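You operate a simulated robot arm through the tools that you are given. There is no shell and no other tool. Be economical: measure what you need, move in short steps, check, and stop when the job is done.

Carry out the task below with a simulated robot arm. There is one attempt and no reset: what you move stays moved.

Task
Crank diesel from the drum till the tank float stands at 350 litres.
Fine: slide the pump pipe coupling down and leave it so; open the drum vent knob and pump valve, close both after; the engine stays off.

It is judged by the outcome, as a careful person would: the job done as asked, and still so three seconds after it is handed in. It fails if anything else is knocked over, pushed out of place, dropped, spilled or broken.

Robot
A 7-joint arm with a two-finger parallel gripper on a trunk, on a base that drives. Base frame: it is fixed to the floor where the robot stands at the start and does not move with it; the origin is under the middle of the robot, x ahead of it, y to its left, z up. Units: m, degrees, N and s.
With the tool pointing down near the work surface it reaches from about 0.1 to 0.58 m from the robot's upright axis, wherever it stands. Its first joint turns from -166.0 to 166.0 degrees. Places, roughly: dipstick lock knob [-0.3, -1.6, 1.6]; drain lock knob [-0.4, -1.7, 1]; drum pump crank [0.4, 0.1, 1.1]; drum pump valve [0.5, -0.1, 1.3]; drum vent knob [0.4, 0.3, 0.9]; fuel strainer lid knob [0.4, -0.3, 1]; pump pipe coupling [0.5, 0, 1.2]; supply valve [-0.3, -2.5, 1]; tank fill valve [0.1, -1.5, 1.8]; tank vent valve [0, -1.6, 1.8]. Payload 1.57 kg.
The tool frame sits at the grasp point between the pads (the TCP): z along the fingers, y along the line on which they close. The tips reach 0.03 m beyond it. The gripper opens to 0.08 m. The fingers are 0.017 m wide and 0.012 m thick; the gripper's body (0.04 by 0.082 m) begins 0.08 m behind the TCP.
Orientation is that of the tool frame in the base frame, as a unit quaternion [x, y, z, w]. With the fingers straight down and closing along the base's y, the tool's x points along the base's -x, its y along +y and its z along -z.

Tools
- The arm moves only by the tool play_rows. Its argument "increments" is a list of rows, each a list of 7 numbers: the shift along the tool's x, y, z in m, then the turn, a rotation vector about the tool's x, y, z in degrees, then the opening in per cent of the stroke, from 0 (shut) to 100 (fully open). In form: [[dx, dy, dz, wx, wy, wz, grip], ...]. A call has 1 to 8 rows; each row is the pose to reach, as a shift and turn from the pose commanded when the call began, along the tool's axes at that moment. Each row takes 0.2 s and may step no farther than 0.05 m and 8.6 degrees from the row before; otherwise, or with a gripper value out of range, the whole call is refused. A pose out of reach is approached as far as the arm can. The call stops where the force on the tool passes 40 N (or 10 N more than at its start, if that is more) or the arm is blocked; 0.2 s more then pass. The fingers move at their own pace (about 0.072 m/s each) and stop on an object; they squeeze with about 40 N. The grip force told is the motor's: it shows also when the fingers shut on nothing. Time passes only in rows, and 0.2 s behind the last, so rows that repeat a pose let the fingers close. It gives the time, the measured TCP pose, the force on the tool (base axes), the opening and the grip force at its end, in the units of the frame above (readings bear some noise), with the torque about the TCP (base axes, N m) and any sound that the robot's microphone picked up.
- Cameras (640 x 400 px; columns grow to the right, rows downward): "scene" is now at [0.2315, 0.0402, 1.6104]; the picture's right is [0.54, -0.84, 0.00], its down [-0.66, -0.43, -0.62] and it looks along [0.52, 0.34, -0.79] (base axes); focal length 214 px, centre (320, 200). "wrist" rides on the gripper at [0.072, -0.007, -0.122] in the tool frame; the picture's right is [0.09, 1.00, 0.00], its down [-0.84, 0.08, -0.54] and it looks along [-0.54, 0.05, 0.84] (tool axes); focal length 238 px, centre (320, 200). There is no depth. A picture from a camera that has moved, and an enlarged one, comes with that camera's place and axes in the base frame and with its lens.
- capture(camera): a new picture of that camera. No time passes.
- slide_trunk(by): slides the trunk up (or, below 0, down) by that many m; the arm and the scene camera ride with it, the base frame stays. It gives what a move gives, with no picture.
- roll_base(legs): drives the robot by 1 to 6 legs, each [ahead, left, turn to the left] in m, m and degrees, along the robot's own axes; the way and the turn of a leg run together, so that a leg with both is an arc; at most 1.5 m and 180 degrees a leg. The arm and the cameras ride along, it lands a little off, and it stops where it bumps. It gives what a move gives.
- aim_head(pan, tilt): turns the head with the scene camera to pan (to the left, within 86 degrees either way) and tilt (down, from -29 to 69), counted from straight ahead of the robot. It gives what a move gives.
- close_up(camera, box): a new picture of the part [left, top, right, bottom] of that camera's present view, enlarged. No time passes.
- finish_job(): hands the job in; it is judged then, once.

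Work in short steps. Places have to be worked out from the pictures, the camera data and where the tool is seen: move nearer, look again, correct. Check each grasp and each placing, and mend what went wrong. You have 120 turns and 82 pictures in all, those below and enlarged ones among them. Open the gripper and draw the arm clear of the work before you hand the job in, unless the task says otherwise; then end with one line.

The tools are called as a command line: name --pt "numbers of a row" for each row, then --argument value for the rest, lists and objects as JSON in quotes. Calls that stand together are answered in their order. play_rows: Moves the arm, as the interface text tells. Its arguments: {"type":"object","properties":{"increments":{"type":"array"}},"required":["increments"]} The other tools are called the same way: slide_trunk (by) slides the trunk up or down; roll_base (legs) drives the base; aim_head (pan, tilt) turns the head that bears the scene camera; capture (camera) takes a picture; close_up (camera, box) takes an enlarged picture of a part of a camera's view; finish_job () hands the job in.

At the start:

```text
clock: 0.0
tool_pos: [0.2992, 0.1794, 1.5063]
ee_rot: [0.016, 1.0, -0.001, -0.008]
contact_force: [0.1, 0.0, 0.0]
moment: [-0.01, -0.01, 0.04]
finger_gap: 0.0803
grip_force: 0.1
trunk travel left (down, up): [-0.85, 0.14]
robot x, y, heading: [0.0012, 0.002, 0.0]
head pan, tilt: [32.9, 51.9]
```

scene: 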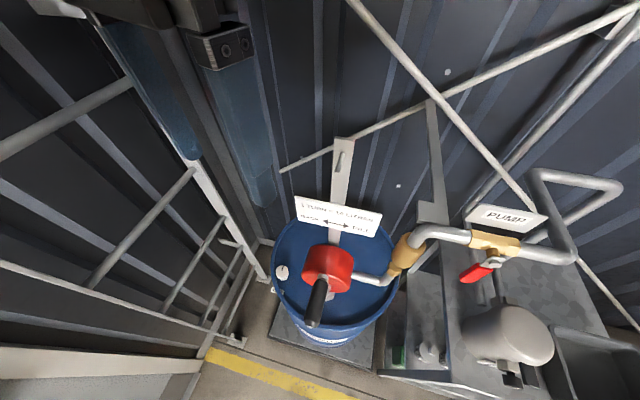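
wrist: 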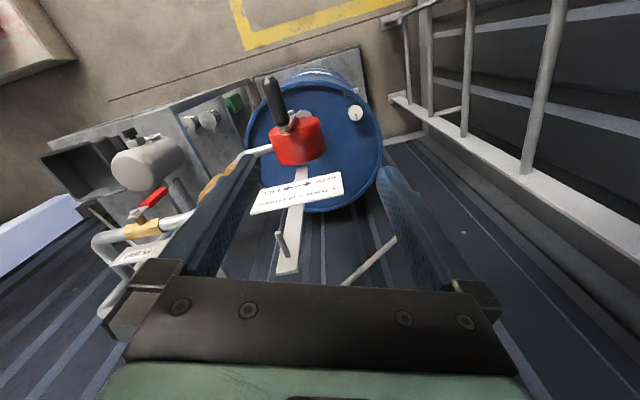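

I'll first read the sign and look at the drum area in detail.

close_up --camera "scene" --box '[260, 180, 420, 350]'

close_up --camera "scene" --box '[380, 180, 620, 390]'

```text
2.35 times, centred on (340, 265) of scene
camera zoom: at [0.2315, 0.0402, 1.6104], right [0.54, -0.84, 0.0], down [-0.66, -0.43, -0.62], along [0.52, 0.34, -0.79], focal length 505 px, centre (273, 47)
```

zoom: 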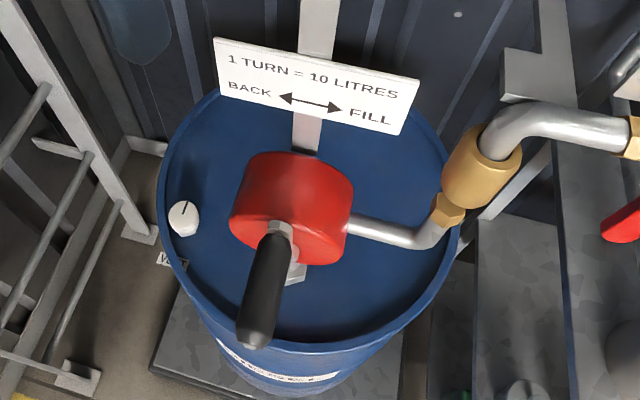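

```text
1.90 times, centred on (500, 285) of scene
camera zoom: at [0.2315, 0.0402, 1.6104], right [0.54, -0.84, 0.0], down [-0.66, -0.43, -0.62], along [0.52, 0.34, -0.79], focal length 408 px, centre (-23, 38)
```

zoom: 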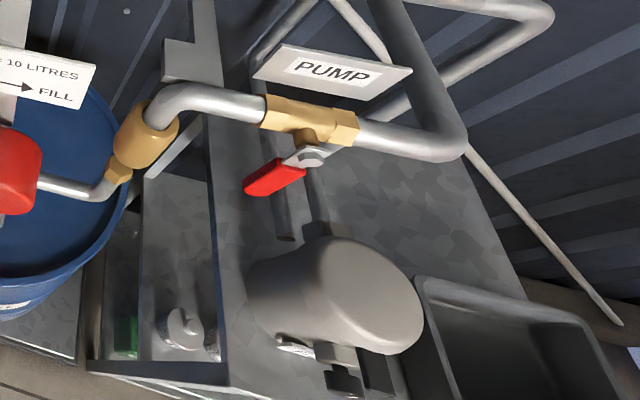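

Now look towards the tank and its float gauge to the right.

aim_head --pan -86 --tilt 5

capture --camera "scene"

```text
clock: 2.0
tool_pos: [0.2987, 0.178, 1.5062]
ee_rot: [0.018, 1.0, -0.001, -0.008]
contact_force: [-0.4, 0.5, 1.3]
moment: [0.0, -0.02, -0.01]
finger_gap: 0.0803
grip_force: 0.0
trunk travel left (down, up): [-0.85, 0.14]
robot x, y, heading: [-0.002, 0.0038, -0.1]
head pan, tilt: [-85.9, 5.0]
```

```text
77 pictures are left
camera scene: at [0.175, -0.0923, 1.6828], right [-1.0, -0.07, 0.0], down [-0.01, 0.09, -1.0], along [0.07, -0.99, -0.09], focal length 214 px, centre (320, 200)
```

scene: 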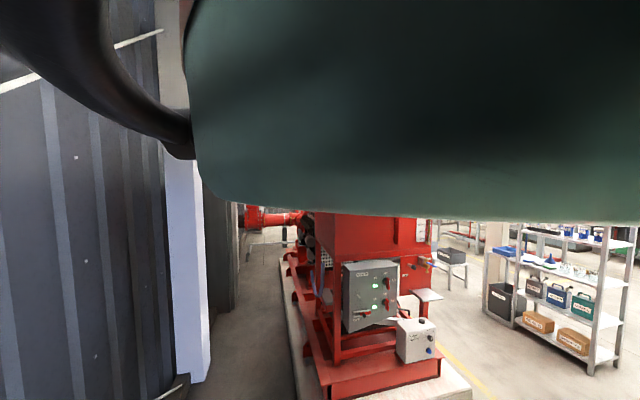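

close_up --camera "scene" --box '[280, 200, 460, 312]'

```text
3.56 times, centred on (370, 256) of scene
camera zoom: at [0.175, -0.0923, 1.6828], right [-1.0, -0.07, 0.0], down [-0.01, 0.09, -1.0], along [0.07, -0.99, -0.09], focal length 763 px, centre (142, 1)
```

zoom: 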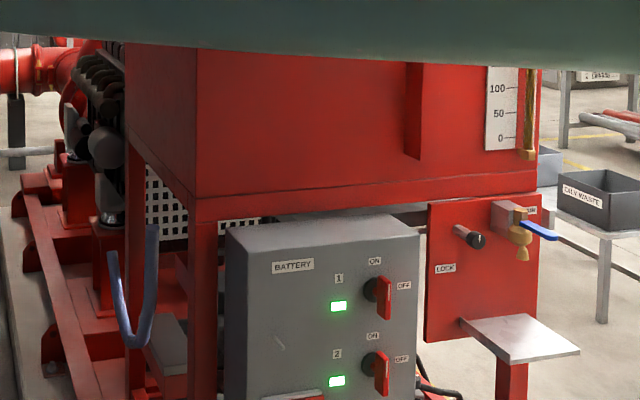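

The arm hides the upper part of the gauge. I'll back up a little and turn right, with the head panned so the arm isn't in the way.

roll_base --legs '[[-0.25, 0, 0], [0, 0, -60]]'

aim_head --pan -40 --tilt 10

capture --camera "scene"

```text
clock: 6.4
tool_pos: [0.0578, -0.1675, 1.5057]
ee_rot: [0.513, 0.859, 0.004, -0.008]
contact_force: [-0.3, -0.7, -0.5]
moment: [-0.03, 0.01, -0.03]
finger_gap: 0.08
grip_force: 0.1
trunk travel left (down, up): [-0.85, 0.14]
robot x, y, heading: [-0.2479, 0.002, -59.6]
head pan, tilt: [-85.9, 5.0]
```

```text
clock: 7.6
tool_pos: [0.0568, -0.168, 1.506]
ee_rot: [0.513, 0.858, 0.004, -0.008]
contact_force: [0.0, 0.0, -0.2]
moment: [-0.03, -0.02, 0.03]
finger_gap: 0.0799
grip_force: 0.0
trunk travel left (down, up): [-0.85, 0.14]
robot x, y, heading: [-0.2469, -0.0009, -59.8]
head pan, tilt: [-40.0, 10.0]
```

```text
75 pictures are left
camera scene: at [-0.1796, -0.2393, 1.6748], right [-0.99, 0.17, 0.0], down [0.03, 0.17, -0.98], along [-0.17, -0.97, -0.17], focal length 214 px, centre (320, 200)
```

scene: 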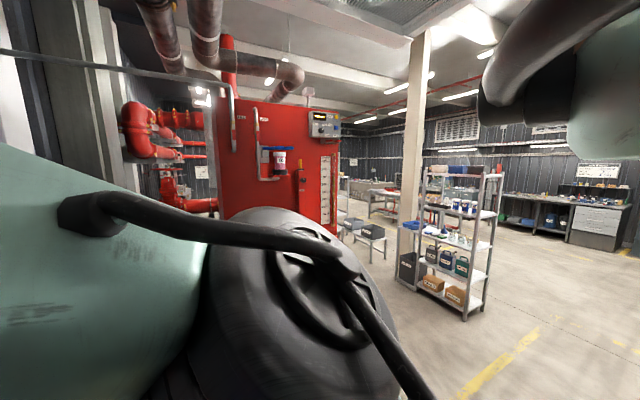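

close_up --camera "scene" --box '[210, 80, 350, 230]'

close_up --camera "scene" --box '[300, 150, 345, 230]'

```text
2.67 times, centred on (280, 155) of scene
camera zoom: at [-0.1796, -0.2393, 1.6748], right [-0.99, 0.17, 0.0], down [0.03, 0.17, -0.98], along [-0.17, -0.97, -0.17], focal length 572 px, centre (427, 320)
```

zoom: 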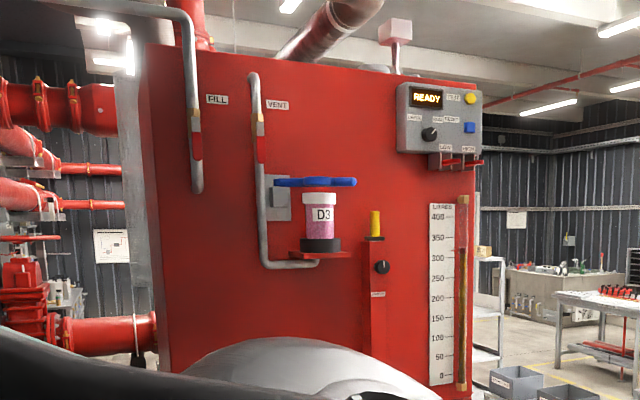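

```text
5.00 times, centred on (322, 190) of scene
camera zoom: at [-0.1796, -0.2393, 1.6748], right [-0.99, 0.17, 0.0], down [0.03, 0.17, -0.98], along [-0.17, -0.97, -0.17], focal length 1072 px, centre (308, 250)
```

zoom: 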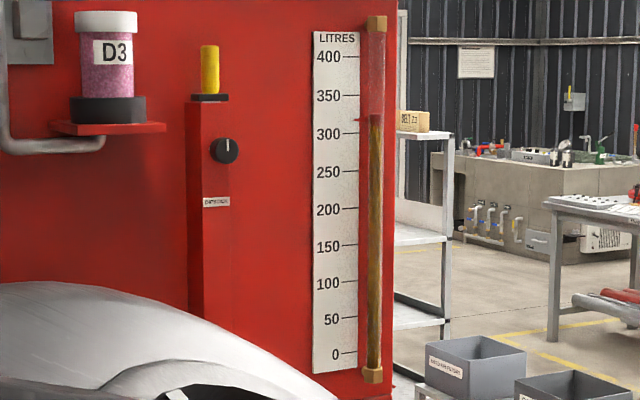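

close_up --camera "scene" --box '[318, 160, 334, 180]'

close_up --camera "scene" --box '[222, 90, 272, 150]'

close_up --camera "scene" --box '[300, 100, 345, 150]'

```text
16.00 times, centred on (326, 170) of scene
camera zoom: at [-0.1796, -0.2393, 1.6748], right [-0.99, 0.17, 0.0], down [0.03, 0.17, -0.98], along [-0.17, -0.97, -0.17], focal length 3432 px, centre (224, 680)
```

zoom: 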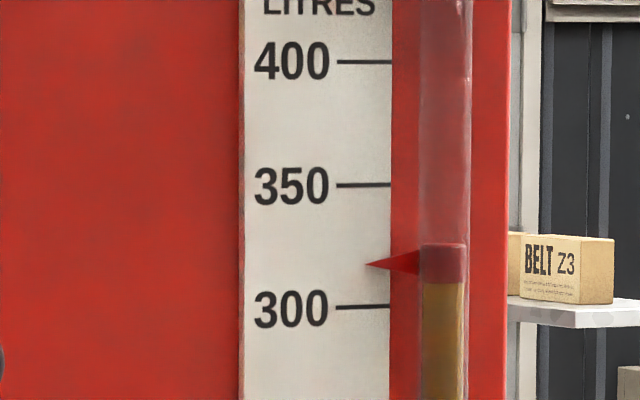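

```text
6.67 times, centred on (247, 120) of scene
camera zoom: at [-0.1796, -0.2393, 1.6748], right [-0.99, 0.17, 0.0], down [0.03, 0.17, -0.98], along [-0.17, -0.97, -0.17], focal length 1430 px, centre (807, 733)
```

zoom: 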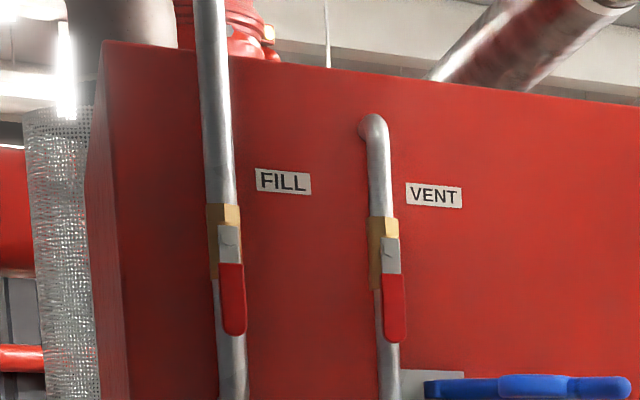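

```text
8.00 times, centred on (322, 125) of scene
camera zoom: at [-0.1796, -0.2393, 1.6748], right [-0.99, 0.17, 0.0], down [0.03, 0.17, -0.98], along [-0.17, -0.97, -0.17], focal length 1716 px, centre (300, 800)
```

zoom: 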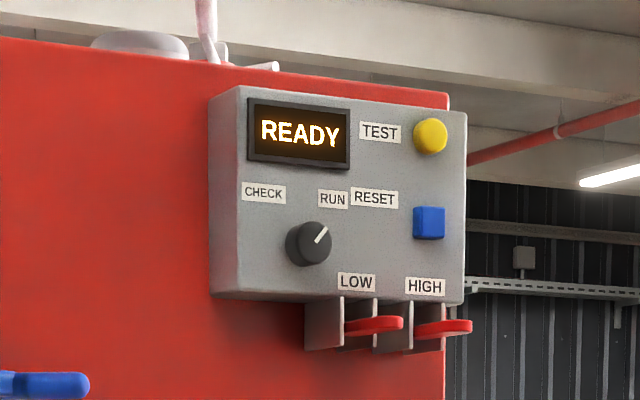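

The float pointer reads about 318 L and the tank FILL and VENT levers are in line (open), so roughly 3.2 turns are needed. I'll turn back to face the drum and look from this distance.

roll_base --legs '[[0, 0, 59.8]]'

aim_head --pan 8 --tilt 40

capture --camera "scene"

capture --camera "wrist"

```text
clock: 10.6
tool_pos: [0.0484, 0.1823, 1.5053]
ee_rot: [0.011, 1.0, -0.001, -0.008]
contact_force: [-0.6, 0.7, -0.3]
moment: [-0.01, -0.03, -0.04]
finger_gap: 0.0798
grip_force: 0.0
trunk travel left (down, up): [-0.85, 0.14]
robot x, y, heading: [-0.2455, -0.0012, 0.7]
head pan, tilt: [-40.0, 10.0]
```

```text
clock: 11.8
tool_pos: [0.0486, 0.1831, 1.5066]
ee_rot: [0.011, 1.0, 0.0, -0.009]
contact_force: [0.5, 0.1, 0.7]
moment: [0.0, -0.02, 0.0]
finger_gap: 0.0799
grip_force: 0.1
trunk travel left (down, up): [-0.85, 0.14]
robot x, y, heading: [-0.2487, -0.0021, 0.7]
head pan, tilt: [8.0, 40.0]
```

```text
69 pictures are left
camera scene: at [0.0046, 0.0145, 1.6271], right [0.15, -0.99, 0.0], down [-0.63, -0.1, -0.77], along [0.76, 0.12, -0.64], focal length 214 px, centre (320, 200)
```

scene: 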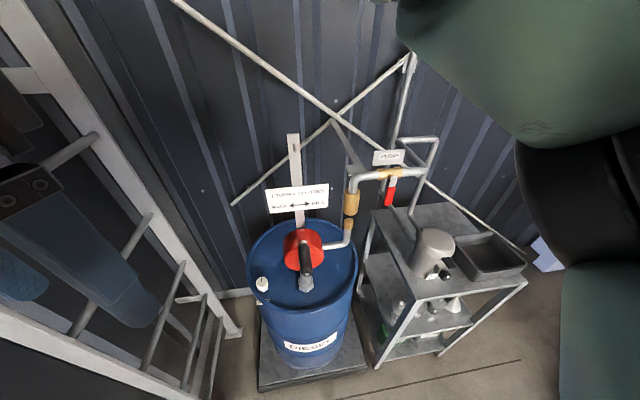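

```text
68 pictures are left
camera wrist: at [-0.0214, 0.1773, 1.63], right [-0.07, 1.0, 0.0], down [0.85, 0.06, 0.53], along [0.53, 0.04, -0.85], focal length 238 px, centre (320, 200)
```

wrist: 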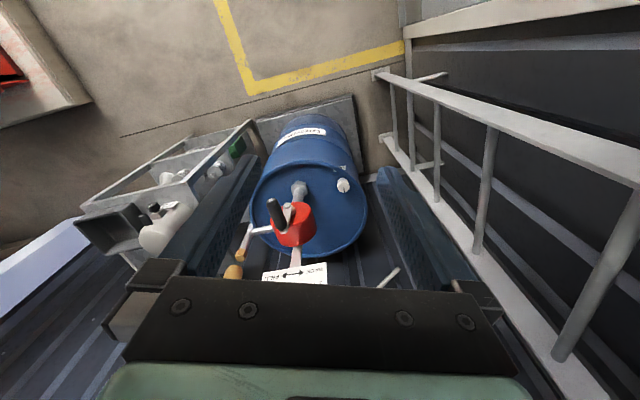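

close_up --camera "scene" --box '[240, 170, 420, 310]'

close_up --camera "wrist" --box '[225, 150, 375, 290]'

```text
2.86 times, centred on (330, 240) of scene
camera zoom: at [0.0046, 0.0145, 1.6271], right [0.15, -0.99, 0.0], down [-0.63, -0.1, -0.77], along [0.76, 0.12, -0.64], focal length 613 px, centre (291, 86)
```

zoom: 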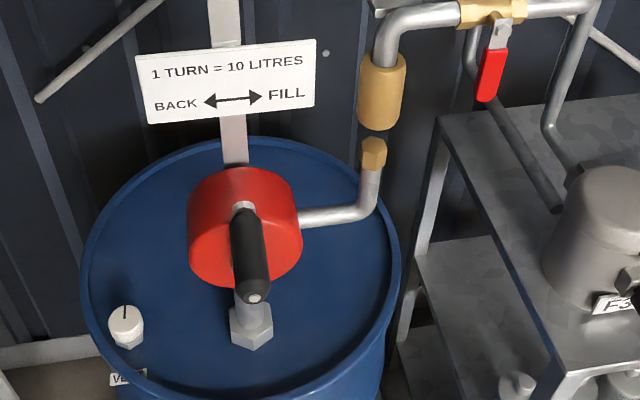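

```text
2.86 times, centred on (300, 220) of wrist
camera zoom: at [-0.0214, 0.1773, 1.63], right [-0.07, 1.0, 0.0], down [0.85, 0.06, 0.53], along [0.53, 0.04, -0.85], focal length 681 px, centre (377, 143)
```

zoom: 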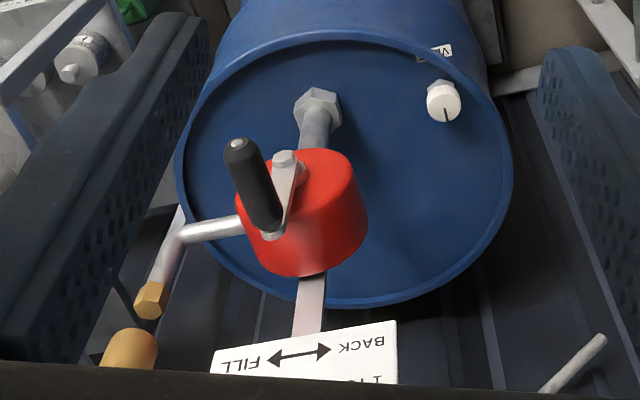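

The crank handle is at the top of the pump, with its tip near (0.27, 0.09, 1.17). The coupling sleeve is raised and the pump valve lever is crosswise (closed). The vent knob is near (0.39, 0.29, 0.87). I'll lower the trunk while still backed off and shift the hand left towards the vent knob line.

slide_trunk --by -0.4

play_rows --pt "0 0.04 0 0 0 0 100" --pt "0 0.08 0 0 0 0 100" --pt "0 0.11 0 0 0 0 100" --pt "0 0.11 0 0 0 0 100"

capture --camera "wrist"

capture --camera "scene"

```text
clock: 15.6
tool_pos: [0.0486, 0.1833, 1.1059]
ee_rot: [0.01, 1.0, 0.0, -0.009]
contact_force: [0.2, -0.5, -0.1]
moment: [0.0, 0.01, 0.03]
finger_gap: 0.08
grip_force: 0.0
trunk travel left (down, up): [-0.45, 0.54]
robot x, y, heading: [-0.2481, 0.0016, 0.9]
head pan, tilt: [8.0, 40.0]
```

```text
clock: 16.6
tool_pos: [0.0495, 0.2927, 1.1049]
ee_rot: [0.008, 1.0, -0.001, -0.007]
contact_force: [0.5, -0.2, 0.1]
moment: [-0.02, 0.06, 0.01]
finger_gap: 0.0801
grip_force: 0.1
trunk travel left (down, up): [-0.45, 0.54]
robot x, y, heading: [-0.2499, -0.0031, 0.9]
head pan, tilt: [8.0, 40.0]
```

```text
65 pictures are left
camera wrist: at [-0.0209, 0.2868, 1.2292], right [-0.08, 1.0, 0.0], down [0.85, 0.06, 0.53], along [0.53, 0.04, -0.85], focal length 238 px, centre (320, 200)
```

wrist: 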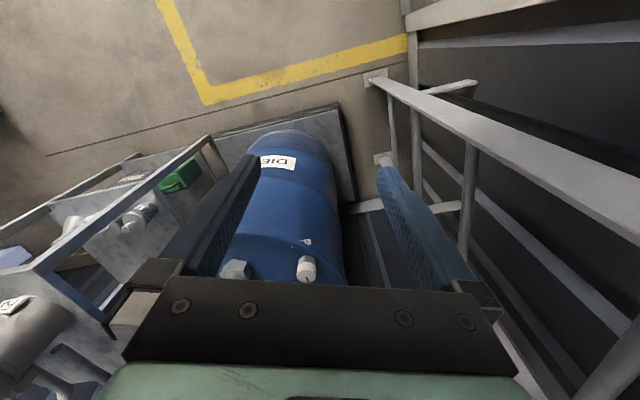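

```text
64 pictures are left
camera scene: at [0.0046, 0.0144, 1.2271], right [0.15, -0.99, 0.0], down [-0.64, -0.1, -0.77], along [0.76, 0.12, -0.64], focal length 214 px, centre (320, 200)
```

scene: 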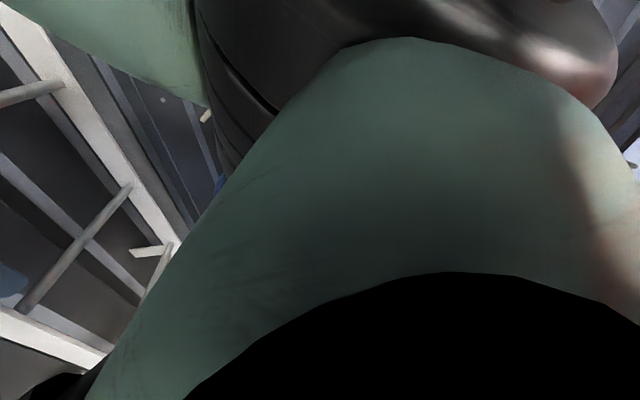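

The elbow hides the head view. I'll extend the hand forward over the left of the drum (clear of the pump) and see how the elbow moves.

play_rows --pt "-0.04 0 0 0 0 0 100" --pt "-0.08 0 0 0 0 0 100" --pt "-0.12 0 0 0 0 0 100" --pt "-0.16 0 0 0 0 0 100" --pt "-0.19 0 0 0 0 0 100" --pt "-0.19 0 0 0 0 0 100"

aim_head --pan 30 --tilt 25

capture --camera "scene"

capture --camera "wrist"

```text
clock: 18.0
tool_pos: [0.2404, 0.2871, 1.1009]
ee_rot: [0.01, 1.0, -0.001, -0.008]
contact_force: [-0.1, 0.0, 0.5]
moment: [-0.01, -0.02, 0.0]
finger_gap: 0.08
grip_force: 0.1
trunk travel left (down, up): [-0.45, 0.54]
robot x, y, heading: [-0.2502, -0.0007, 0.8]
head pan, tilt: [8.0, 40.0]
```

```text
clock: 18.9
tool_pos: [0.2402, 0.2884, 1.101]
ee_rot: [0.011, 1.0, 0.0, -0.009]
contact_force: [0.9, -0.2, 0.5]
moment: [0.04, 0.0, 0.0]
finger_gap: 0.0801
grip_force: 0.0
trunk travel left (down, up): [-0.45, 0.54]
robot x, y, heading: [-0.2487, -0.0013, 0.8]
head pan, tilt: [30.0, 25.0]
```

```text
63 pictures are left
camera scene: at [-0.0003, 0.0487, 1.2504], right [0.51, -0.86, 0.0], down [-0.36, -0.22, -0.91], along [0.78, 0.46, -0.42], focal length 214 px, centre (320, 200)
```

scene: 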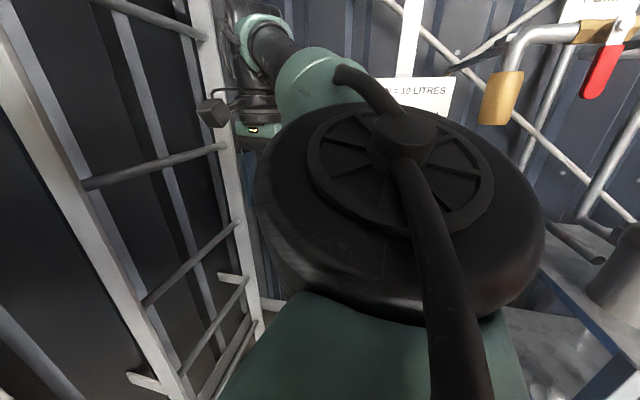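

```text
62 pictures are left
camera wrist: at [0.1701, 0.283, 1.2252], right [-0.07, 1.0, 0.0], down [0.85, 0.06, 0.53], along [0.53, 0.04, -0.85], focal length 238 px, centre (320, 200)
```

wrist: 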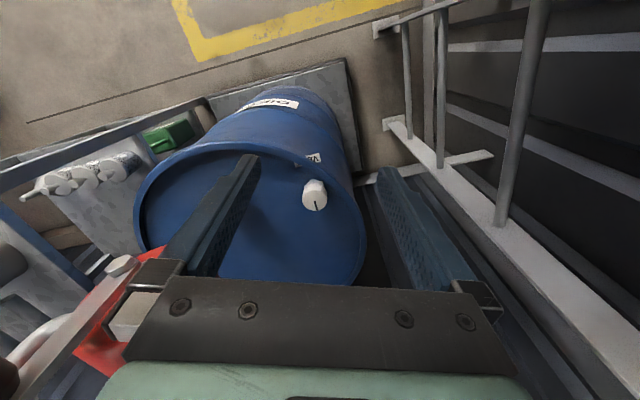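

The elbow bulges to the right at about (0.12, 0.07, 1.2), near the crank handle. I'll shift the base left 0.2, lower the trunk so the elbow sits below handle height, and then go forward.

roll_base --legs '[[0, 0.18, 0]]'

slide_trunk --by -0.16

roll_base --legs '[[0.1, 0, -0.8]]'

capture --camera "wrist"

capture --camera "scene"

```text
clock: 20.5
tool_pos: [0.2411, 0.4494, 1.105]
ee_rot: [0.008, 1.0, 0.008, -0.01]
contact_force: [0.5, -0.2, -0.3]
moment: [0.02, 0.01, 0.0]
finger_gap: 0.0798
grip_force: 0.0
trunk travel left (down, up): [-0.45, 0.54]
robot x, y, heading: [-0.248, 0.1711, 1.1]
head pan, tilt: [30.0, 25.0]
stopped in leg 1: the robot was blocked; the commanded pose is now the measured one
```

```text
clock: 22.3
tool_pos: [0.2442, 0.45, 0.9415]
ee_rot: [0.008, 1.0, 0.011, -0.014]
contact_force: [-0.8, 0.4, 0.0]
moment: [0.03, 0.05, 0.02]
finger_gap: 0.0801
grip_force: 0.1
trunk travel left (down, up): [-0.29, 0.7]
robot x, y, heading: [-0.2481, 0.1713, 1.0]
head pan, tilt: [30.0, 25.0]
```

```text
clock: 23.5
tool_pos: [0.3384, 0.4379, 0.9539]
ee_rot: [0.015, 1.0, 0.015, -0.005]
contact_force: [-0.2, 2.0, -0.1]
moment: [-0.18, -0.03, 0.03]
finger_gap: 0.0802
grip_force: 0.1
trunk travel left (down, up): [-0.29, 0.7]
robot x, y, heading: [-0.1495, 0.1741, 0.2]
head pan, tilt: [30.0, 25.0]
```

```text
61 pictures are left
camera wrist: at [0.2658, 0.4301, 1.0767], right [-0.06, 1.0, 0.03], down [0.84, 0.04, 0.53], along [0.53, 0.06, -0.84], focal length 238 px, centre (320, 200)
```

wrist: 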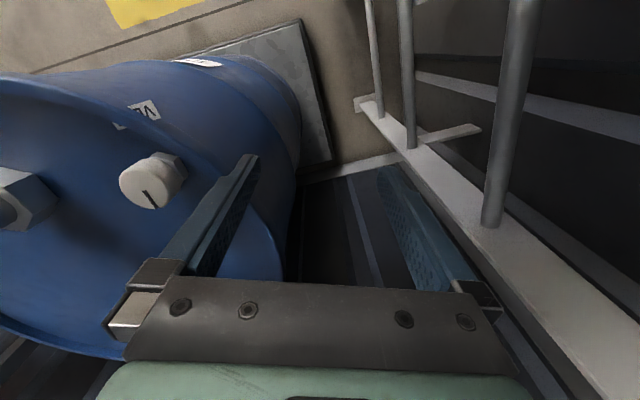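

```text
60 pictures are left
camera scene: at [0.0932, 0.1968, 1.0935], right [0.5, -0.86, -0.02], down [-0.36, -0.19, -0.91], along [0.79, 0.47, -0.4], focal length 214 px, centre (320, 200)
```

scene: 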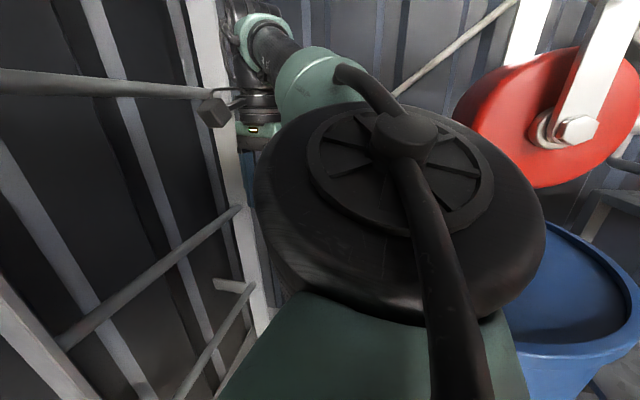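

The knob is near (0.38, 0.285, 0.88). The hand is beside the fence now; I move it right and a bit forward to hover above the knob, then check.

play_rows --pt "-0.01 -0.04 0 0 0 0 100" --pt "-0.02 -0.08 0 0 0 0 100" --pt "-0.03 -0.12 0 0 0 0 100" --pt "-0.04 -0.15 0 0 0 0 100" --pt "-0.04 -0.15 0 0 0 0 100"

capture --camera "wrist"

capture --camera "scene"

```text
clock: 24.7
tool_pos: [0.3729, 0.2869, 0.9475]
ee_rot: [0.015, 1.0, 0.014, -0.006]
contact_force: [0.4, -0.1, 0.2]
moment: [0.0, 0.03, -0.01]
finger_gap: 0.0799
grip_force: 0.1
trunk travel left (down, up): [-0.29, 0.7]
robot x, y, heading: [-0.1502, 0.1715, 0.2]
head pan, tilt: [30.0, 25.0]
```

```text
59 pictures are left
camera wrist: at [0.3021, 0.2782, 1.0708], right [-0.06, 1.0, 0.03], down [0.84, 0.04, 0.54], along [0.53, 0.06, -0.84], focal length 238 px, centre (320, 200)
```

wrist: 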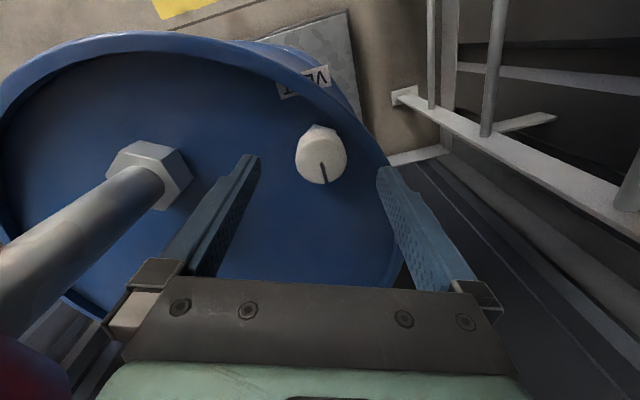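

```text
58 pictures are left
camera scene: at [0.0928, 0.1971, 1.0934], right [0.5, -0.86, -0.02], down [-0.36, -0.19, -0.91], along [0.79, 0.47, -0.4], focal length 214 px, centre (320, 200)
```

scene: 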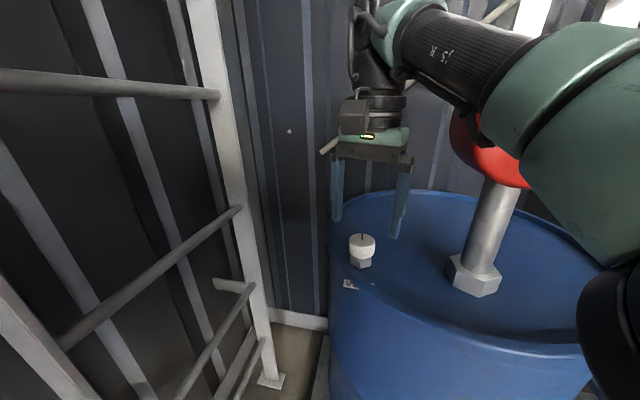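

The hand is nearly above the knob (top at about (0.379, 0.290, 0.89)). I descend around it and close.

play_rows --pt "-0.006 0.003 0.03 0 0 0 100" --pt "-0.006 0.003 0.057 0 0 0 100" --pt "-0.006 0.003 0.057 0 0 0 50" --pt "-0.006 0.003 0.057 0 0 0 30" --pt "-0.006 0.003 0.057 0 0 0 20" --pt "-0.006 0.003 0.057 0 0 0 20"

capture --camera "wrist"

```text
clock: 26.1
tool_pos: [0.3796, 0.2901, 0.8906]
ee_rot: [0.017, 1.0, 0.01, -0.006]
contact_force: [-1.4, -20.7, -1.6]
moment: [-0.67, -0.02, 0.02]
finger_gap: 0.0415
grip_force: 44.9
trunk travel left (down, up): [-0.29, 0.7]
robot x, y, heading: [-0.149, 0.172, 0.3]
head pan, tilt: [30.0, 25.0]
```

```text
57 pictures are left
camera wrist: at [0.3081, 0.2823, 1.0134], right [-0.06, 1.0, 0.02], down [0.85, 0.04, 0.53], along [0.53, 0.05, -0.85], focal length 238 px, centre (320, 200)
```

wrist: 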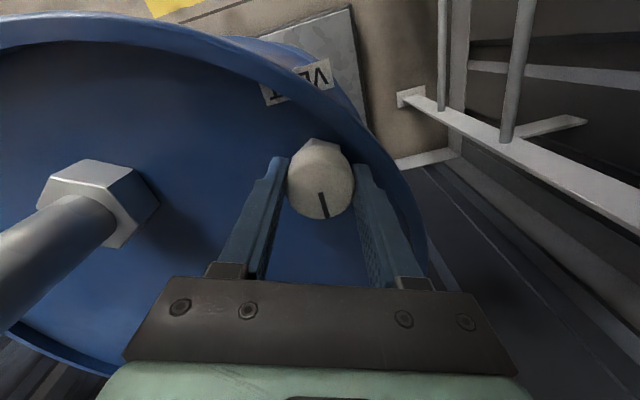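

It is gripped (gap 41 mm) with a side load, since the hand is about 3 mm off-centre. I recentre and begin turning counter-clockwise (seen from above).

play_rows --pt "0.003 -0.003 0 0 0 0 20" --pt "0.003 -0.003 0 0 0 -8 20" --pt "0.003 -0.003 0 0 0 -16 20" --pt "0.003 -0.003 0 0 0 -24 20" --pt "0.003 -0.003 0 0 0 -32 20" --pt "0.003 -0.003 0 0 0 -32 20"

capture --camera "wrist"

```text
clock: 27.5
tool_pos: [0.378, 0.2883, 0.8902]
ee_rot: [-0.261, 0.965, 0.013, 0.003]
contact_force: [31.7, -0.9, -21.2]
moment: [-0.77, -0.33, -0.02]
finger_gap: 0.0406
grip_force: 45.0
trunk travel left (down, up): [-0.29, 0.7]
robot x, y, heading: [-0.1472, 0.1754, 0.2]
head pan, tilt: [30.0, 25.0]
```

```text
56 pictures are left
camera wrist: at [0.3182, 0.2429, 1.012], right [-0.58, 0.81, 0.02], down [0.69, 0.47, 0.55], along [0.44, 0.33, -0.83], focal length 238 px, centre (320, 200)
```

wrist: 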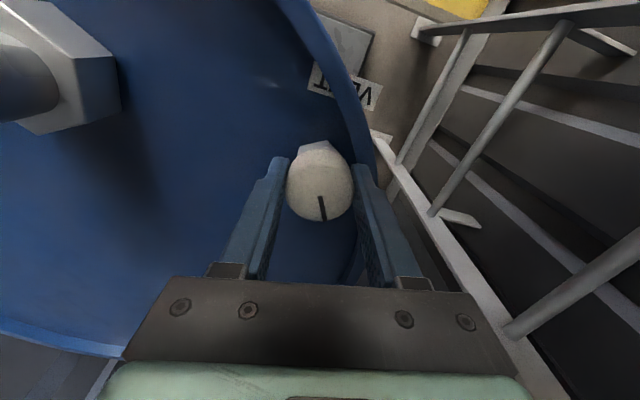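

The knob turns with the fingers with almost no torque. I relieve the side load slightly and continue to about 90°.

play_rows --pt "-0.003 -0.002 0.002 0 0 0 20" --pt "-0.003 -0.002 0.002 0 0 -8 20" --pt "-0.003 -0.002 0.002 0 0 -16 20" --pt "-0.003 -0.002 0.002 0 0 -24 20" --pt "-0.003 -0.002 0.002 0 0 -32 20" --pt "-0.003 -0.002 0.002 0 0 -32 20"

```text
clock: 28.4
tool_pos: [0.378, 0.2872, 0.8899]
ee_rot: [-0.385, 0.923, 0.0, 0.01]
contact_force: [8.6, 6.6, -5.9]
moment: [0.33, 0.1, -0.01]
finger_gap: 0.0407
grip_force: 13.4
out of reach, approached as far as the arm can: row 3, 4
trunk travel left (down, up): [-0.29, 0.7]
robot x, y, heading: [-0.1532, 0.1701, -0.1]
head pan, tilt: [30.0, 25.0]
stopped in row 4: the force on the tool passed its limit at 90 N (the readings are from after the stop); the commanded pose is now the measured one
```

The arm ran out of joint range at about 45°. I check how things stand.

capture --camera "wrist"

capture --camera "scene"

```text
55 pictures are left
camera wrist: at [0.3291, 0.2304, 1.0109], right [-0.77, 0.63, -0.01], down [0.52, 0.65, 0.56], along [0.36, 0.43, -0.83], focal length 238 px, centre (320, 200)
```

wrist: 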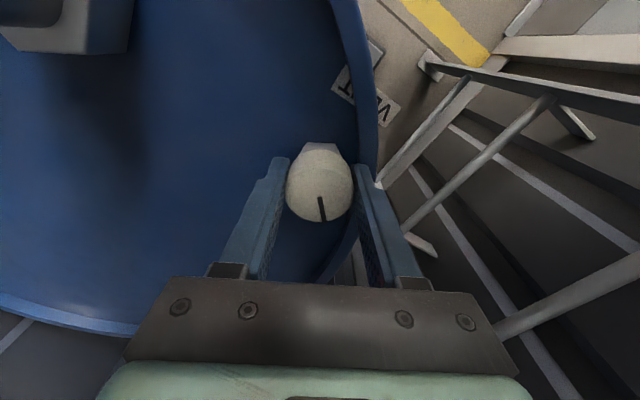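

```text
54 pictures are left
camera scene: at [0.092, 0.1967, 1.0941], right [0.5, -0.87, -0.02], down [-0.36, -0.19, -0.91], along [0.79, 0.46, -0.41], focal length 214 px, centre (320, 200)
```

scene: 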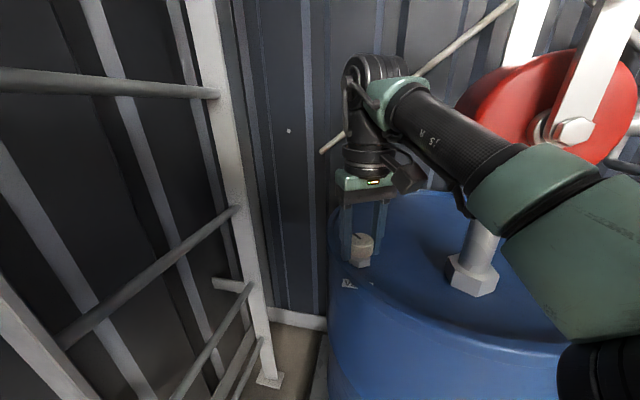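

The knob followed to about 45°. I open, turn the hand back around the knob, and regrip.

play_rows --pt "0 0 0 0 0 0 60" --pt "0 0 0 0 0 0 100" --pt "0 0 0 0 0 8.5 100" --pt "0 0 0 0 0 17 100" --pt "0 0 0 0 0 25.5 100" --pt "0 0 0 0 0 34 100" --pt "0 0 0 0 0 42.5 100" --pt "0 0 0 0 0 51 100"

play_rows --pt "0 0 0 0 0 8.5 100" --pt "0 0 0 0 0 17 100" --pt "0 0 0 0 0 25.5 100" --pt "0 0 0 0 0 34 100" --pt "0 0 0 0 0 34 50" --pt "0 0 0 0 0 34 30" --pt "0 0 0 0 0 34 20" --pt "0 0 0 0 0 34 20"

capture --camera "wrist"

```text
clock: 30.2
tool_pos: [0.3772, 0.288, 0.8893]
ee_rot: [0.05, 0.999, 0.004, 0.008]
contact_force: [-0.3, -0.2, 0.4]
moment: [0.02, -0.03, 0.01]
finger_gap: 0.08
grip_force: 0.1
trunk travel left (down, up): [-0.29, 0.7]
robot x, y, heading: [-0.1494, 0.1713, 0.1]
head pan, tilt: [30.0, 25.0]
```

```text
clock: 32.0
tool_pos: [0.3774, 0.2896, 0.8895]
ee_rot: [0.337, 0.941, 0.009, 0.006]
contact_force: [12.8, 19.4, -3.2]
moment: [-0.78, 0.22, 0.03]
finger_gap: 0.041
grip_force: 45.0
trunk travel left (down, up): [-0.29, 0.7]
robot x, y, heading: [-0.1465, 0.1717, 0.2]
head pan, tilt: [30.0, 25.0]
```

```text
53 pictures are left
camera wrist: at [0.3151, 0.329, 1.0113], right [0.56, 0.83, 0.02], down [0.69, -0.48, 0.55], along [0.46, -0.29, -0.84], focal length 238 px, centre (320, 200)
```

wrist: 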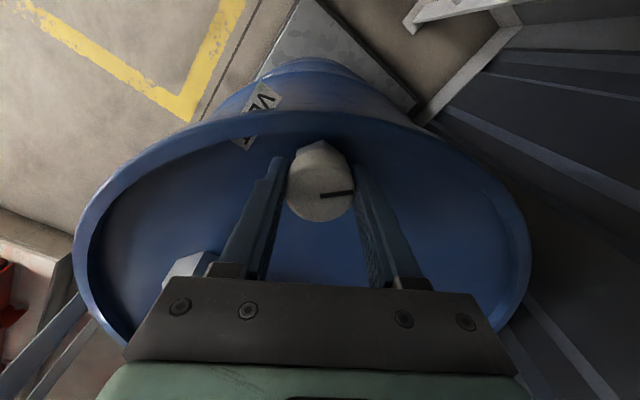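

Regripped. I turn another 45°.

play_rows --pt "0 0.002 0 0 0 -8 20" --pt "0 0.002 0 0 0 -16 20" --pt "0 0.001 0 0 0 -24 20" --pt "0 0.001 0 0 0 -32 20" --pt "0 0 0 0 0 -40 20" --pt "0 0 0 0 0 -46 20" --pt "0 0 0 0 0 -46 20"

capture --camera "wrist"

```text
clock: 33.6
tool_pos: [0.3766, 0.2886, 0.888]
ee_rot: [-0.059, 0.998, 0.004, 0.006]
contact_force: [-7.8, 16.5, -8.2]
moment: [-0.38, -0.08, 0.06]
finger_gap: 0.0404
grip_force: 45.1
trunk travel left (down, up): [-0.29, 0.7]
robot x, y, heading: [-0.1488, 0.1697, 0.1]
head pan, tilt: [30.0, 25.0]
```

```text
52 pictures are left
camera wrist: at [0.3044, 0.2725, 1.0109], right [-0.21, 0.98, 0.01], down [0.81, 0.17, 0.55], along [0.54, 0.12, -0.83], focal length 238 px, centre (320, 200)
```

wrist: 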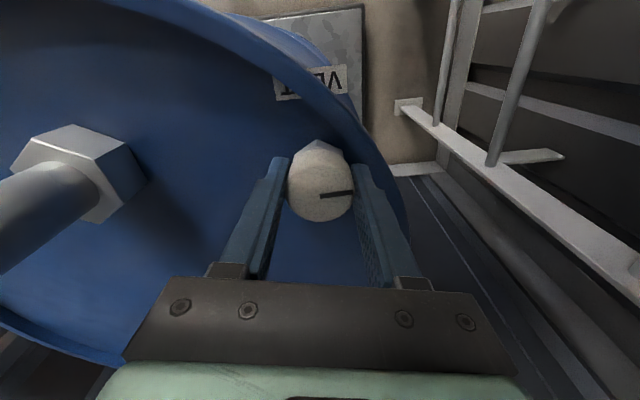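

About 90° turned without reaching an end stop. I feel on another 25° to find whether a stop exists.

play_rows --pt "0 -0.001 0.001 0 0 -8 20" --pt "0 -0.001 0.001 0 0 -16 20" --pt "0 -0.001 0.001 0 0 -24 20" --pt "0 -0.001 0.001 0 0 -24 20"

capture --camera "wrist"

```text
clock: 34.6
tool_pos: [0.3782, 0.2875, 0.889]
ee_rot: [-0.264, 0.964, 0.004, 0.01]
contact_force: [-1.9, 20.9, 2.9]
moment: [0.1, -0.16, -0.64]
finger_gap: 0.042
grip_force: 44.9
trunk travel left (down, up): [-0.29, 0.7]
robot x, y, heading: [-0.1482, 0.1745, 0.1]
head pan, tilt: [30.0, 25.0]
```

```text
51 pictures are left
camera wrist: at [0.3164, 0.244, 1.0102], right [-0.59, 0.81, 0.0], down [0.67, 0.49, 0.56], along [0.45, 0.33, -0.83], focal length 238 px, centre (320, 200)
```

wrist: 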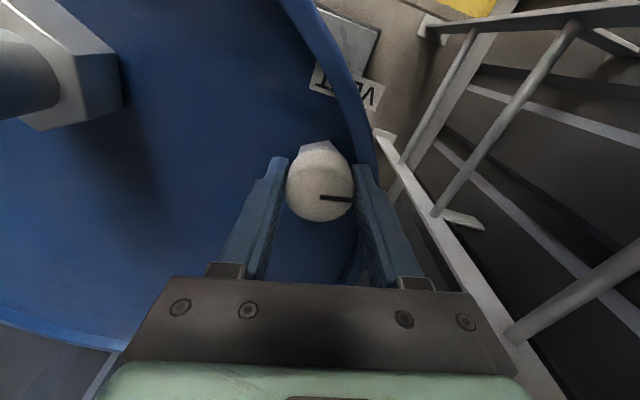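

There's a stop (0.64 N m), so the vent is fully open, about 100° counter-clockwise. I release, rise, straighten the hand and back the base off.

play_rows --pt "0 0 0 0 0 0 60" --pt "0 0 0 0 0 0 100" --pt "0 0 -0.03 0 0 8 100" --pt "0 0 -0.06 0 0 16 100" --pt "0 0 -0.06 0 0 24 100" --pt "0 0 -0.06 0 0 30 100"

roll_base --legs '[[-0.35, 0, 0]]'

capture --camera "wrist"

```text
clock: 36.0
tool_pos: [0.3754, 0.287, 0.9492]
ee_rot: [-0.003, 1.0, 0.005, 0.007]
contact_force: [0.0, 0.0, -0.2]
moment: [0.02, -0.01, 0.01]
finger_gap: 0.0803
grip_force: 0.1
trunk travel left (down, up): [-0.29, 0.7]
robot x, y, heading: [-0.1506, 0.1718, 0.1]
head pan, tilt: [30.0, 25.0]
```

```text
clock: 38.1
tool_pos: [0.1004, 0.2306, 0.9346]
ee_rot: [-0.007, 1.0, 0.003, -0.007]
contact_force: [1.4, -0.1, 0.3]
moment: [-0.04, 0.02, -0.01]
finger_gap: 0.0803
grip_force: 0.1
trunk travel left (down, up): [-0.29, 0.7]
robot x, y, heading: [-0.4411, 0.1187, 0.3]
head pan, tilt: [30.0, 25.0]
stopped in leg 1: the robot was blocked; the commanded pose is now the measured one
```

```text
50 pictures are left
camera wrist: at [0.0293, 0.2227, 1.059], right [-0.1, 0.99, 0.01], down [0.84, 0.08, 0.53], along [0.53, 0.06, -0.85], focal length 238 px, centre (320, 200)
```

wrist: 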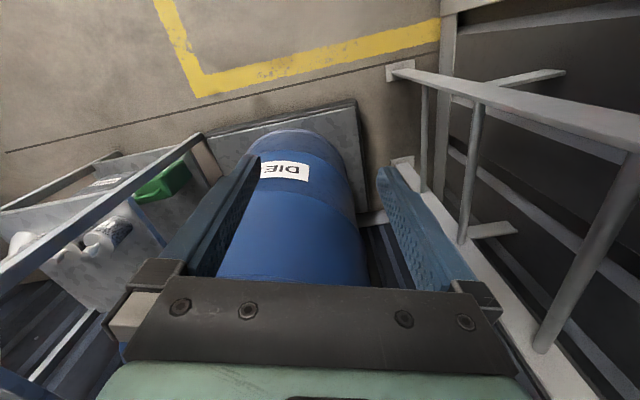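

Backing was blocked by something at the back-left. I look to see what.

aim_head --pan 86 --tilt 35

capture --camera "scene"

```text
clock: 39.3
tool_pos: [0.0988, 0.2322, 0.9331]
ee_rot: [-0.007, 1.0, 0.005, -0.006]
contact_force: [-0.1, -1.1, -1.0]
moment: [0.0, -0.01, -0.03]
finger_gap: 0.0803
grip_force: 0.1
trunk travel left (down, up): [-0.29, 0.7]
robot x, y, heading: [-0.4424, 0.1166, 0.4]
head pan, tilt: [85.9, 35.0]
```

```text
49 pictures are left
camera scene: at [-0.2531, 0.1825, 1.0726], right [1.0, -0.06, -0.02], down [-0.05, -0.55, -0.83], along [0.04, 0.83, -0.55], focal length 214 px, centre (320, 200)
```

scene: 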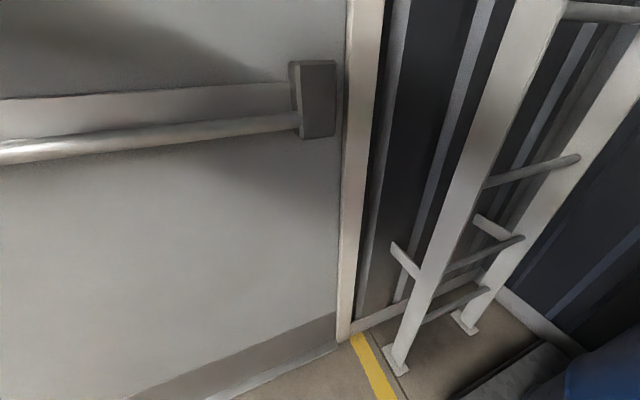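

It's a door with a push bar; I'll stay clear of it. I move right, raise the trunk, then tip the tool to point horizontally forward.

roll_base --legs '[[0, -0.15, 0]]'

slide_trunk --by 0.25

play_rows --pt "0.01 -0.04 0 0 -8 0 100" --pt "0.02 -0.08 0 0 -16 0 100" --pt "0.03 -0.1 0 0 -24 0 100" --pt "0.04 -0.1 0 0 -32 0 100" --pt "0.05 -0.1 0 0 -40 0 100" --pt "0.05 -0.1 0 0 -48 0 100"

play_rows --pt "0 0 0 0 -8 0 100" --pt "0 0 0 0 -16 0 100" --pt "0 0 0 0 -24 0 100" --pt "0 0 0 0 -32 0 100" --pt "0 0 0 0 -40 0 100" --pt "0 0 0 0 -42 0 100"

aim_head --pan 5 --tilt 20

capture --camera "scene"

capture --camera "wrist"

```text
clock: 40.7
tool_pos: [0.0869, 0.1012, 0.9405]
ee_rot: [-0.006, 1.0, -0.009, 0.003]
contact_force: [0.4, 0.1, 1.2]
moment: [0.05, 0.03, -0.01]
finger_gap: 0.08
grip_force: 0.0
trunk travel left (down, up): [-0.29, 0.7]
robot x, y, heading: [-0.4413, -0.033, 0.2]
head pan, tilt: [85.9, 35.0]
```

```text
clock: 43.3
tool_pos: [0.086, 0.101, 1.1912]
ee_rot: [-0.006, 1.0, -0.009, 0.004]
contact_force: [0.6, 1.4, -0.4]
moment: [0.0, -0.02, 0.02]
finger_gap: 0.0799
grip_force: 0.0
trunk travel left (down, up): [-0.54, 0.45]
robot x, y, heading: [-0.4415, -0.0353, 0.2]
head pan, tilt: [85.9, 35.0]
```

```text
clock: 44.7
tool_pos: [0.0372, 0.0009, 1.1916]
ee_rot: [-0.01, 0.912, -0.005, 0.41]
contact_force: [-0.7, 0.0, 0.0]
moment: [-0.01, -0.01, 0.04]
finger_gap: 0.08
grip_force: 0.1
trunk travel left (down, up): [-0.54, 0.45]
robot x, y, heading: [-0.4476, -0.0342, 0.5]
head pan, tilt: [85.9, 35.0]
```

```text
clock: 46.1
tool_pos: [0.066, -0.0088, 1.1868]
ee_rot: [0.052, 0.725, 0.018, 0.686]
contact_force: [0.0, -1.2, -0.5]
moment: [-0.01, -0.04, 0.01]
finger_gap: 0.0799
grip_force: 0.1
out of reach, approached as far as the arm can: row 4, 5, 6
trunk travel left (down, up): [-0.54, 0.45]
robot x, y, heading: [-0.4415, -0.035, 0.4]
head pan, tilt: [85.9, 35.0]
```

```text
clock: 47.6
tool_pos: [0.0648, -0.0025, 1.1843]
ee_rot: [0.046, 0.728, 0.021, 0.683]
contact_force: [0.2, 0.3, -0.1]
moment: [-0.01, 0.03, -0.01]
finger_gap: 0.0802
grip_force: 0.1
trunk travel left (down, up): [-0.54, 0.45]
robot x, y, heading: [-0.4392, -0.0304, 0.3]
head pan, tilt: [5.0, 20.0]
```

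```text
48 pictures are left
camera scene: at [-0.182, -0.0242, 1.3485], right [0.09, -1.0, 0.0], down [-0.34, -0.03, -0.94], along [0.94, 0.09, -0.34], focal length 214 px, centre (320, 200)
```

scene: 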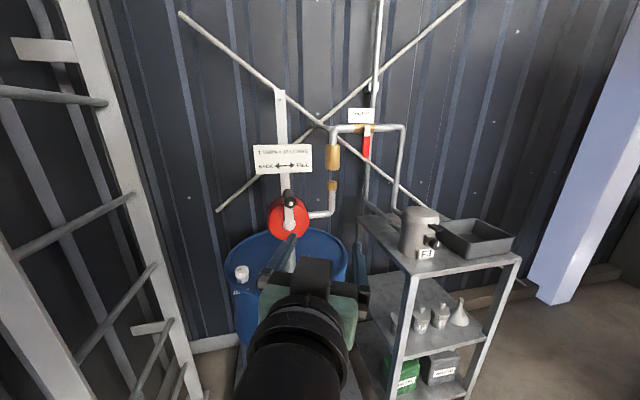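

```text
47 pictures are left
camera wrist: at [-0.0609, 0.0007, 1.1206], right [0.03, 1.0, 0.0], down [-0.49, 0.02, 0.87], along [0.87, -0.03, 0.49], focal length 238 px, centre (320, 200)
```

wrist: 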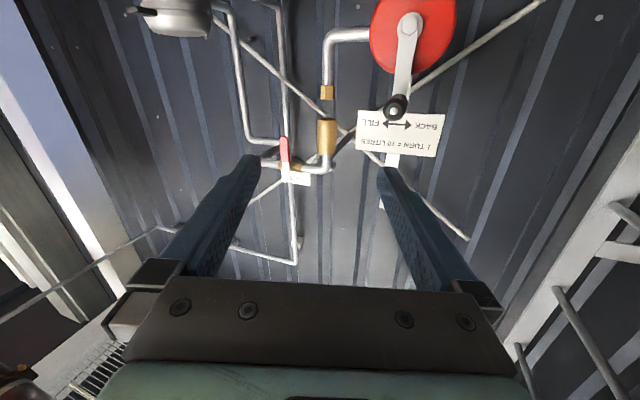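

Excellent view. I zoom both cameras for triangulation.

close_up --camera "scene" --box '[240, 80, 440, 240]'

close_up --camera "wrist" --box '[240, 0, 460, 200]'

```text
2.50 times, centred on (340, 160) of scene
camera zoom: at [-0.182, -0.0242, 1.3485], right [0.09, -1.0, 0.0], down [-0.34, -0.03, -0.94], along [0.94, 0.09, -0.34], focal length 536 px, centre (270, 300)
```

zoom: 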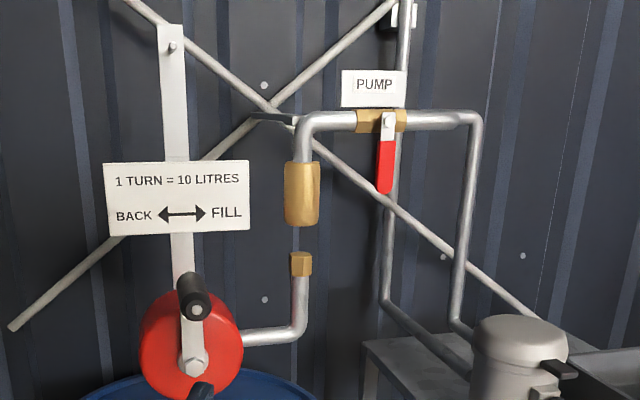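

```text
2.00 times, centred on (350, 100) of wrist
camera zoom: at [-0.0609, 0.0007, 1.1206], right [0.03, 1.0, 0.0], down [-0.49, 0.02, 0.87], along [0.87, -0.03, 0.49], focal length 477 px, centre (260, 400)
```

zoom: 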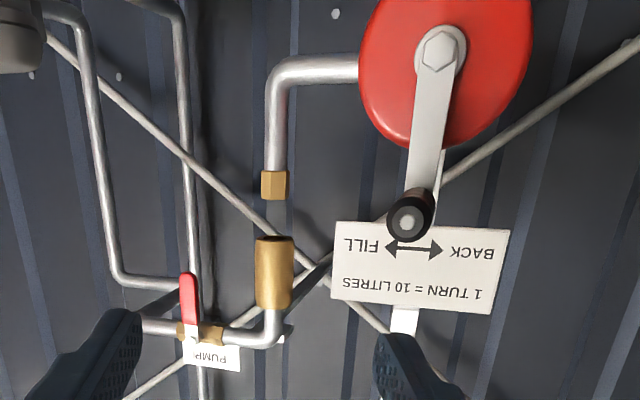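

Estimates: sleeve centre (0.443, -0.002, 1.25), lever pivot (0.47, -0.10, 1.33) with tip (0.45, -0.10, 1.255), crank hub (0.38, 0.12, 1.07), handle tip (0.272, 0.085, 1.173). I raise to sleeve height and drive nearer.

slide_trunk --by 0.065

roll_base --legs '[[0.2, 0, 0]]'

play_rows --pt "0 0.0 0.03 0 -3.5 0 100" --pt "0 0.0 0.06 0 -3.5 0 100" --pt "0 0.0 0.06 0 -3.5 0 100"

capture --camera "wrist"

capture --camera "scene"

```text
clock: 48.7
tool_pos: [0.0661, -0.0009, 1.2484]
ee_rot: [0.045, 0.728, 0.023, 0.683]
contact_force: [-0.2, -0.1, 0.8]
moment: [0.02, 0.01, 0.0]
finger_gap: 0.0798
grip_force: 0.2
trunk travel left (down, up): [-0.605, 0.385]
robot x, y, heading: [-0.4482, -0.0377, 0.3]
head pan, tilt: [5.0, 20.0]
```

```text
clock: 50.3
tool_pos: [0.2631, -0.0011, 1.2494]
ee_rot: [0.044, 0.728, 0.023, 0.683]
contact_force: [-0.3, 0.1, 0.7]
moment: [0.01, -0.01, 0.01]
finger_gap: 0.0799
grip_force: 0.0
trunk travel left (down, up): [-0.605, 0.385]
robot x, y, heading: [-0.2511, -0.0364, 0.4]
head pan, tilt: [5.0, 20.0]
```

```text
clock: 51.1
tool_pos: [0.278, -0.0192, 1.2456]
ee_rot: [0.108, 0.724, 0.038, 0.681]
contact_force: [0.8, -0.6, -0.3]
moment: [0.0, 0.02, 0.01]
finger_gap: 0.0802
grip_force: 0.1
out of reach, approached as far as the arm can: row 1, 2, 3
trunk travel left (down, up): [-0.605, 0.385]
robot x, y, heading: [-0.247, -0.0306, 0.1]
head pan, tilt: [5.0, 20.0]
```

```text
44 pictures are left
camera wrist: at [0.1526, 0.0005, 1.1826], right [0.1, 0.99, 0.11], down [-0.49, -0.05, 0.87], along [0.87, -0.14, 0.48], focal length 238 px, centre (320, 200)
```

wrist: 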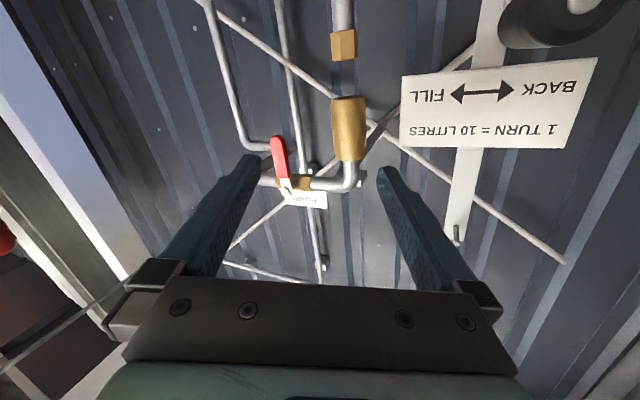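

```text
43 pictures are left
camera scene: at [0.0144, -0.0237, 1.4136], right [0.09, -1.0, 0.0], down [-0.34, -0.03, -0.94], along [0.94, 0.09, -0.34], focal length 214 px, centre (320, 200)
```

scene: 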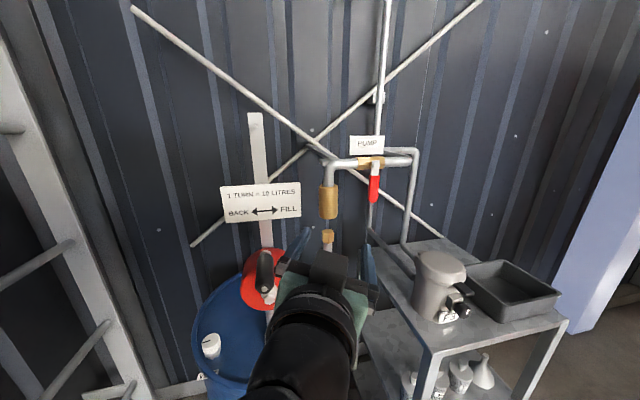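

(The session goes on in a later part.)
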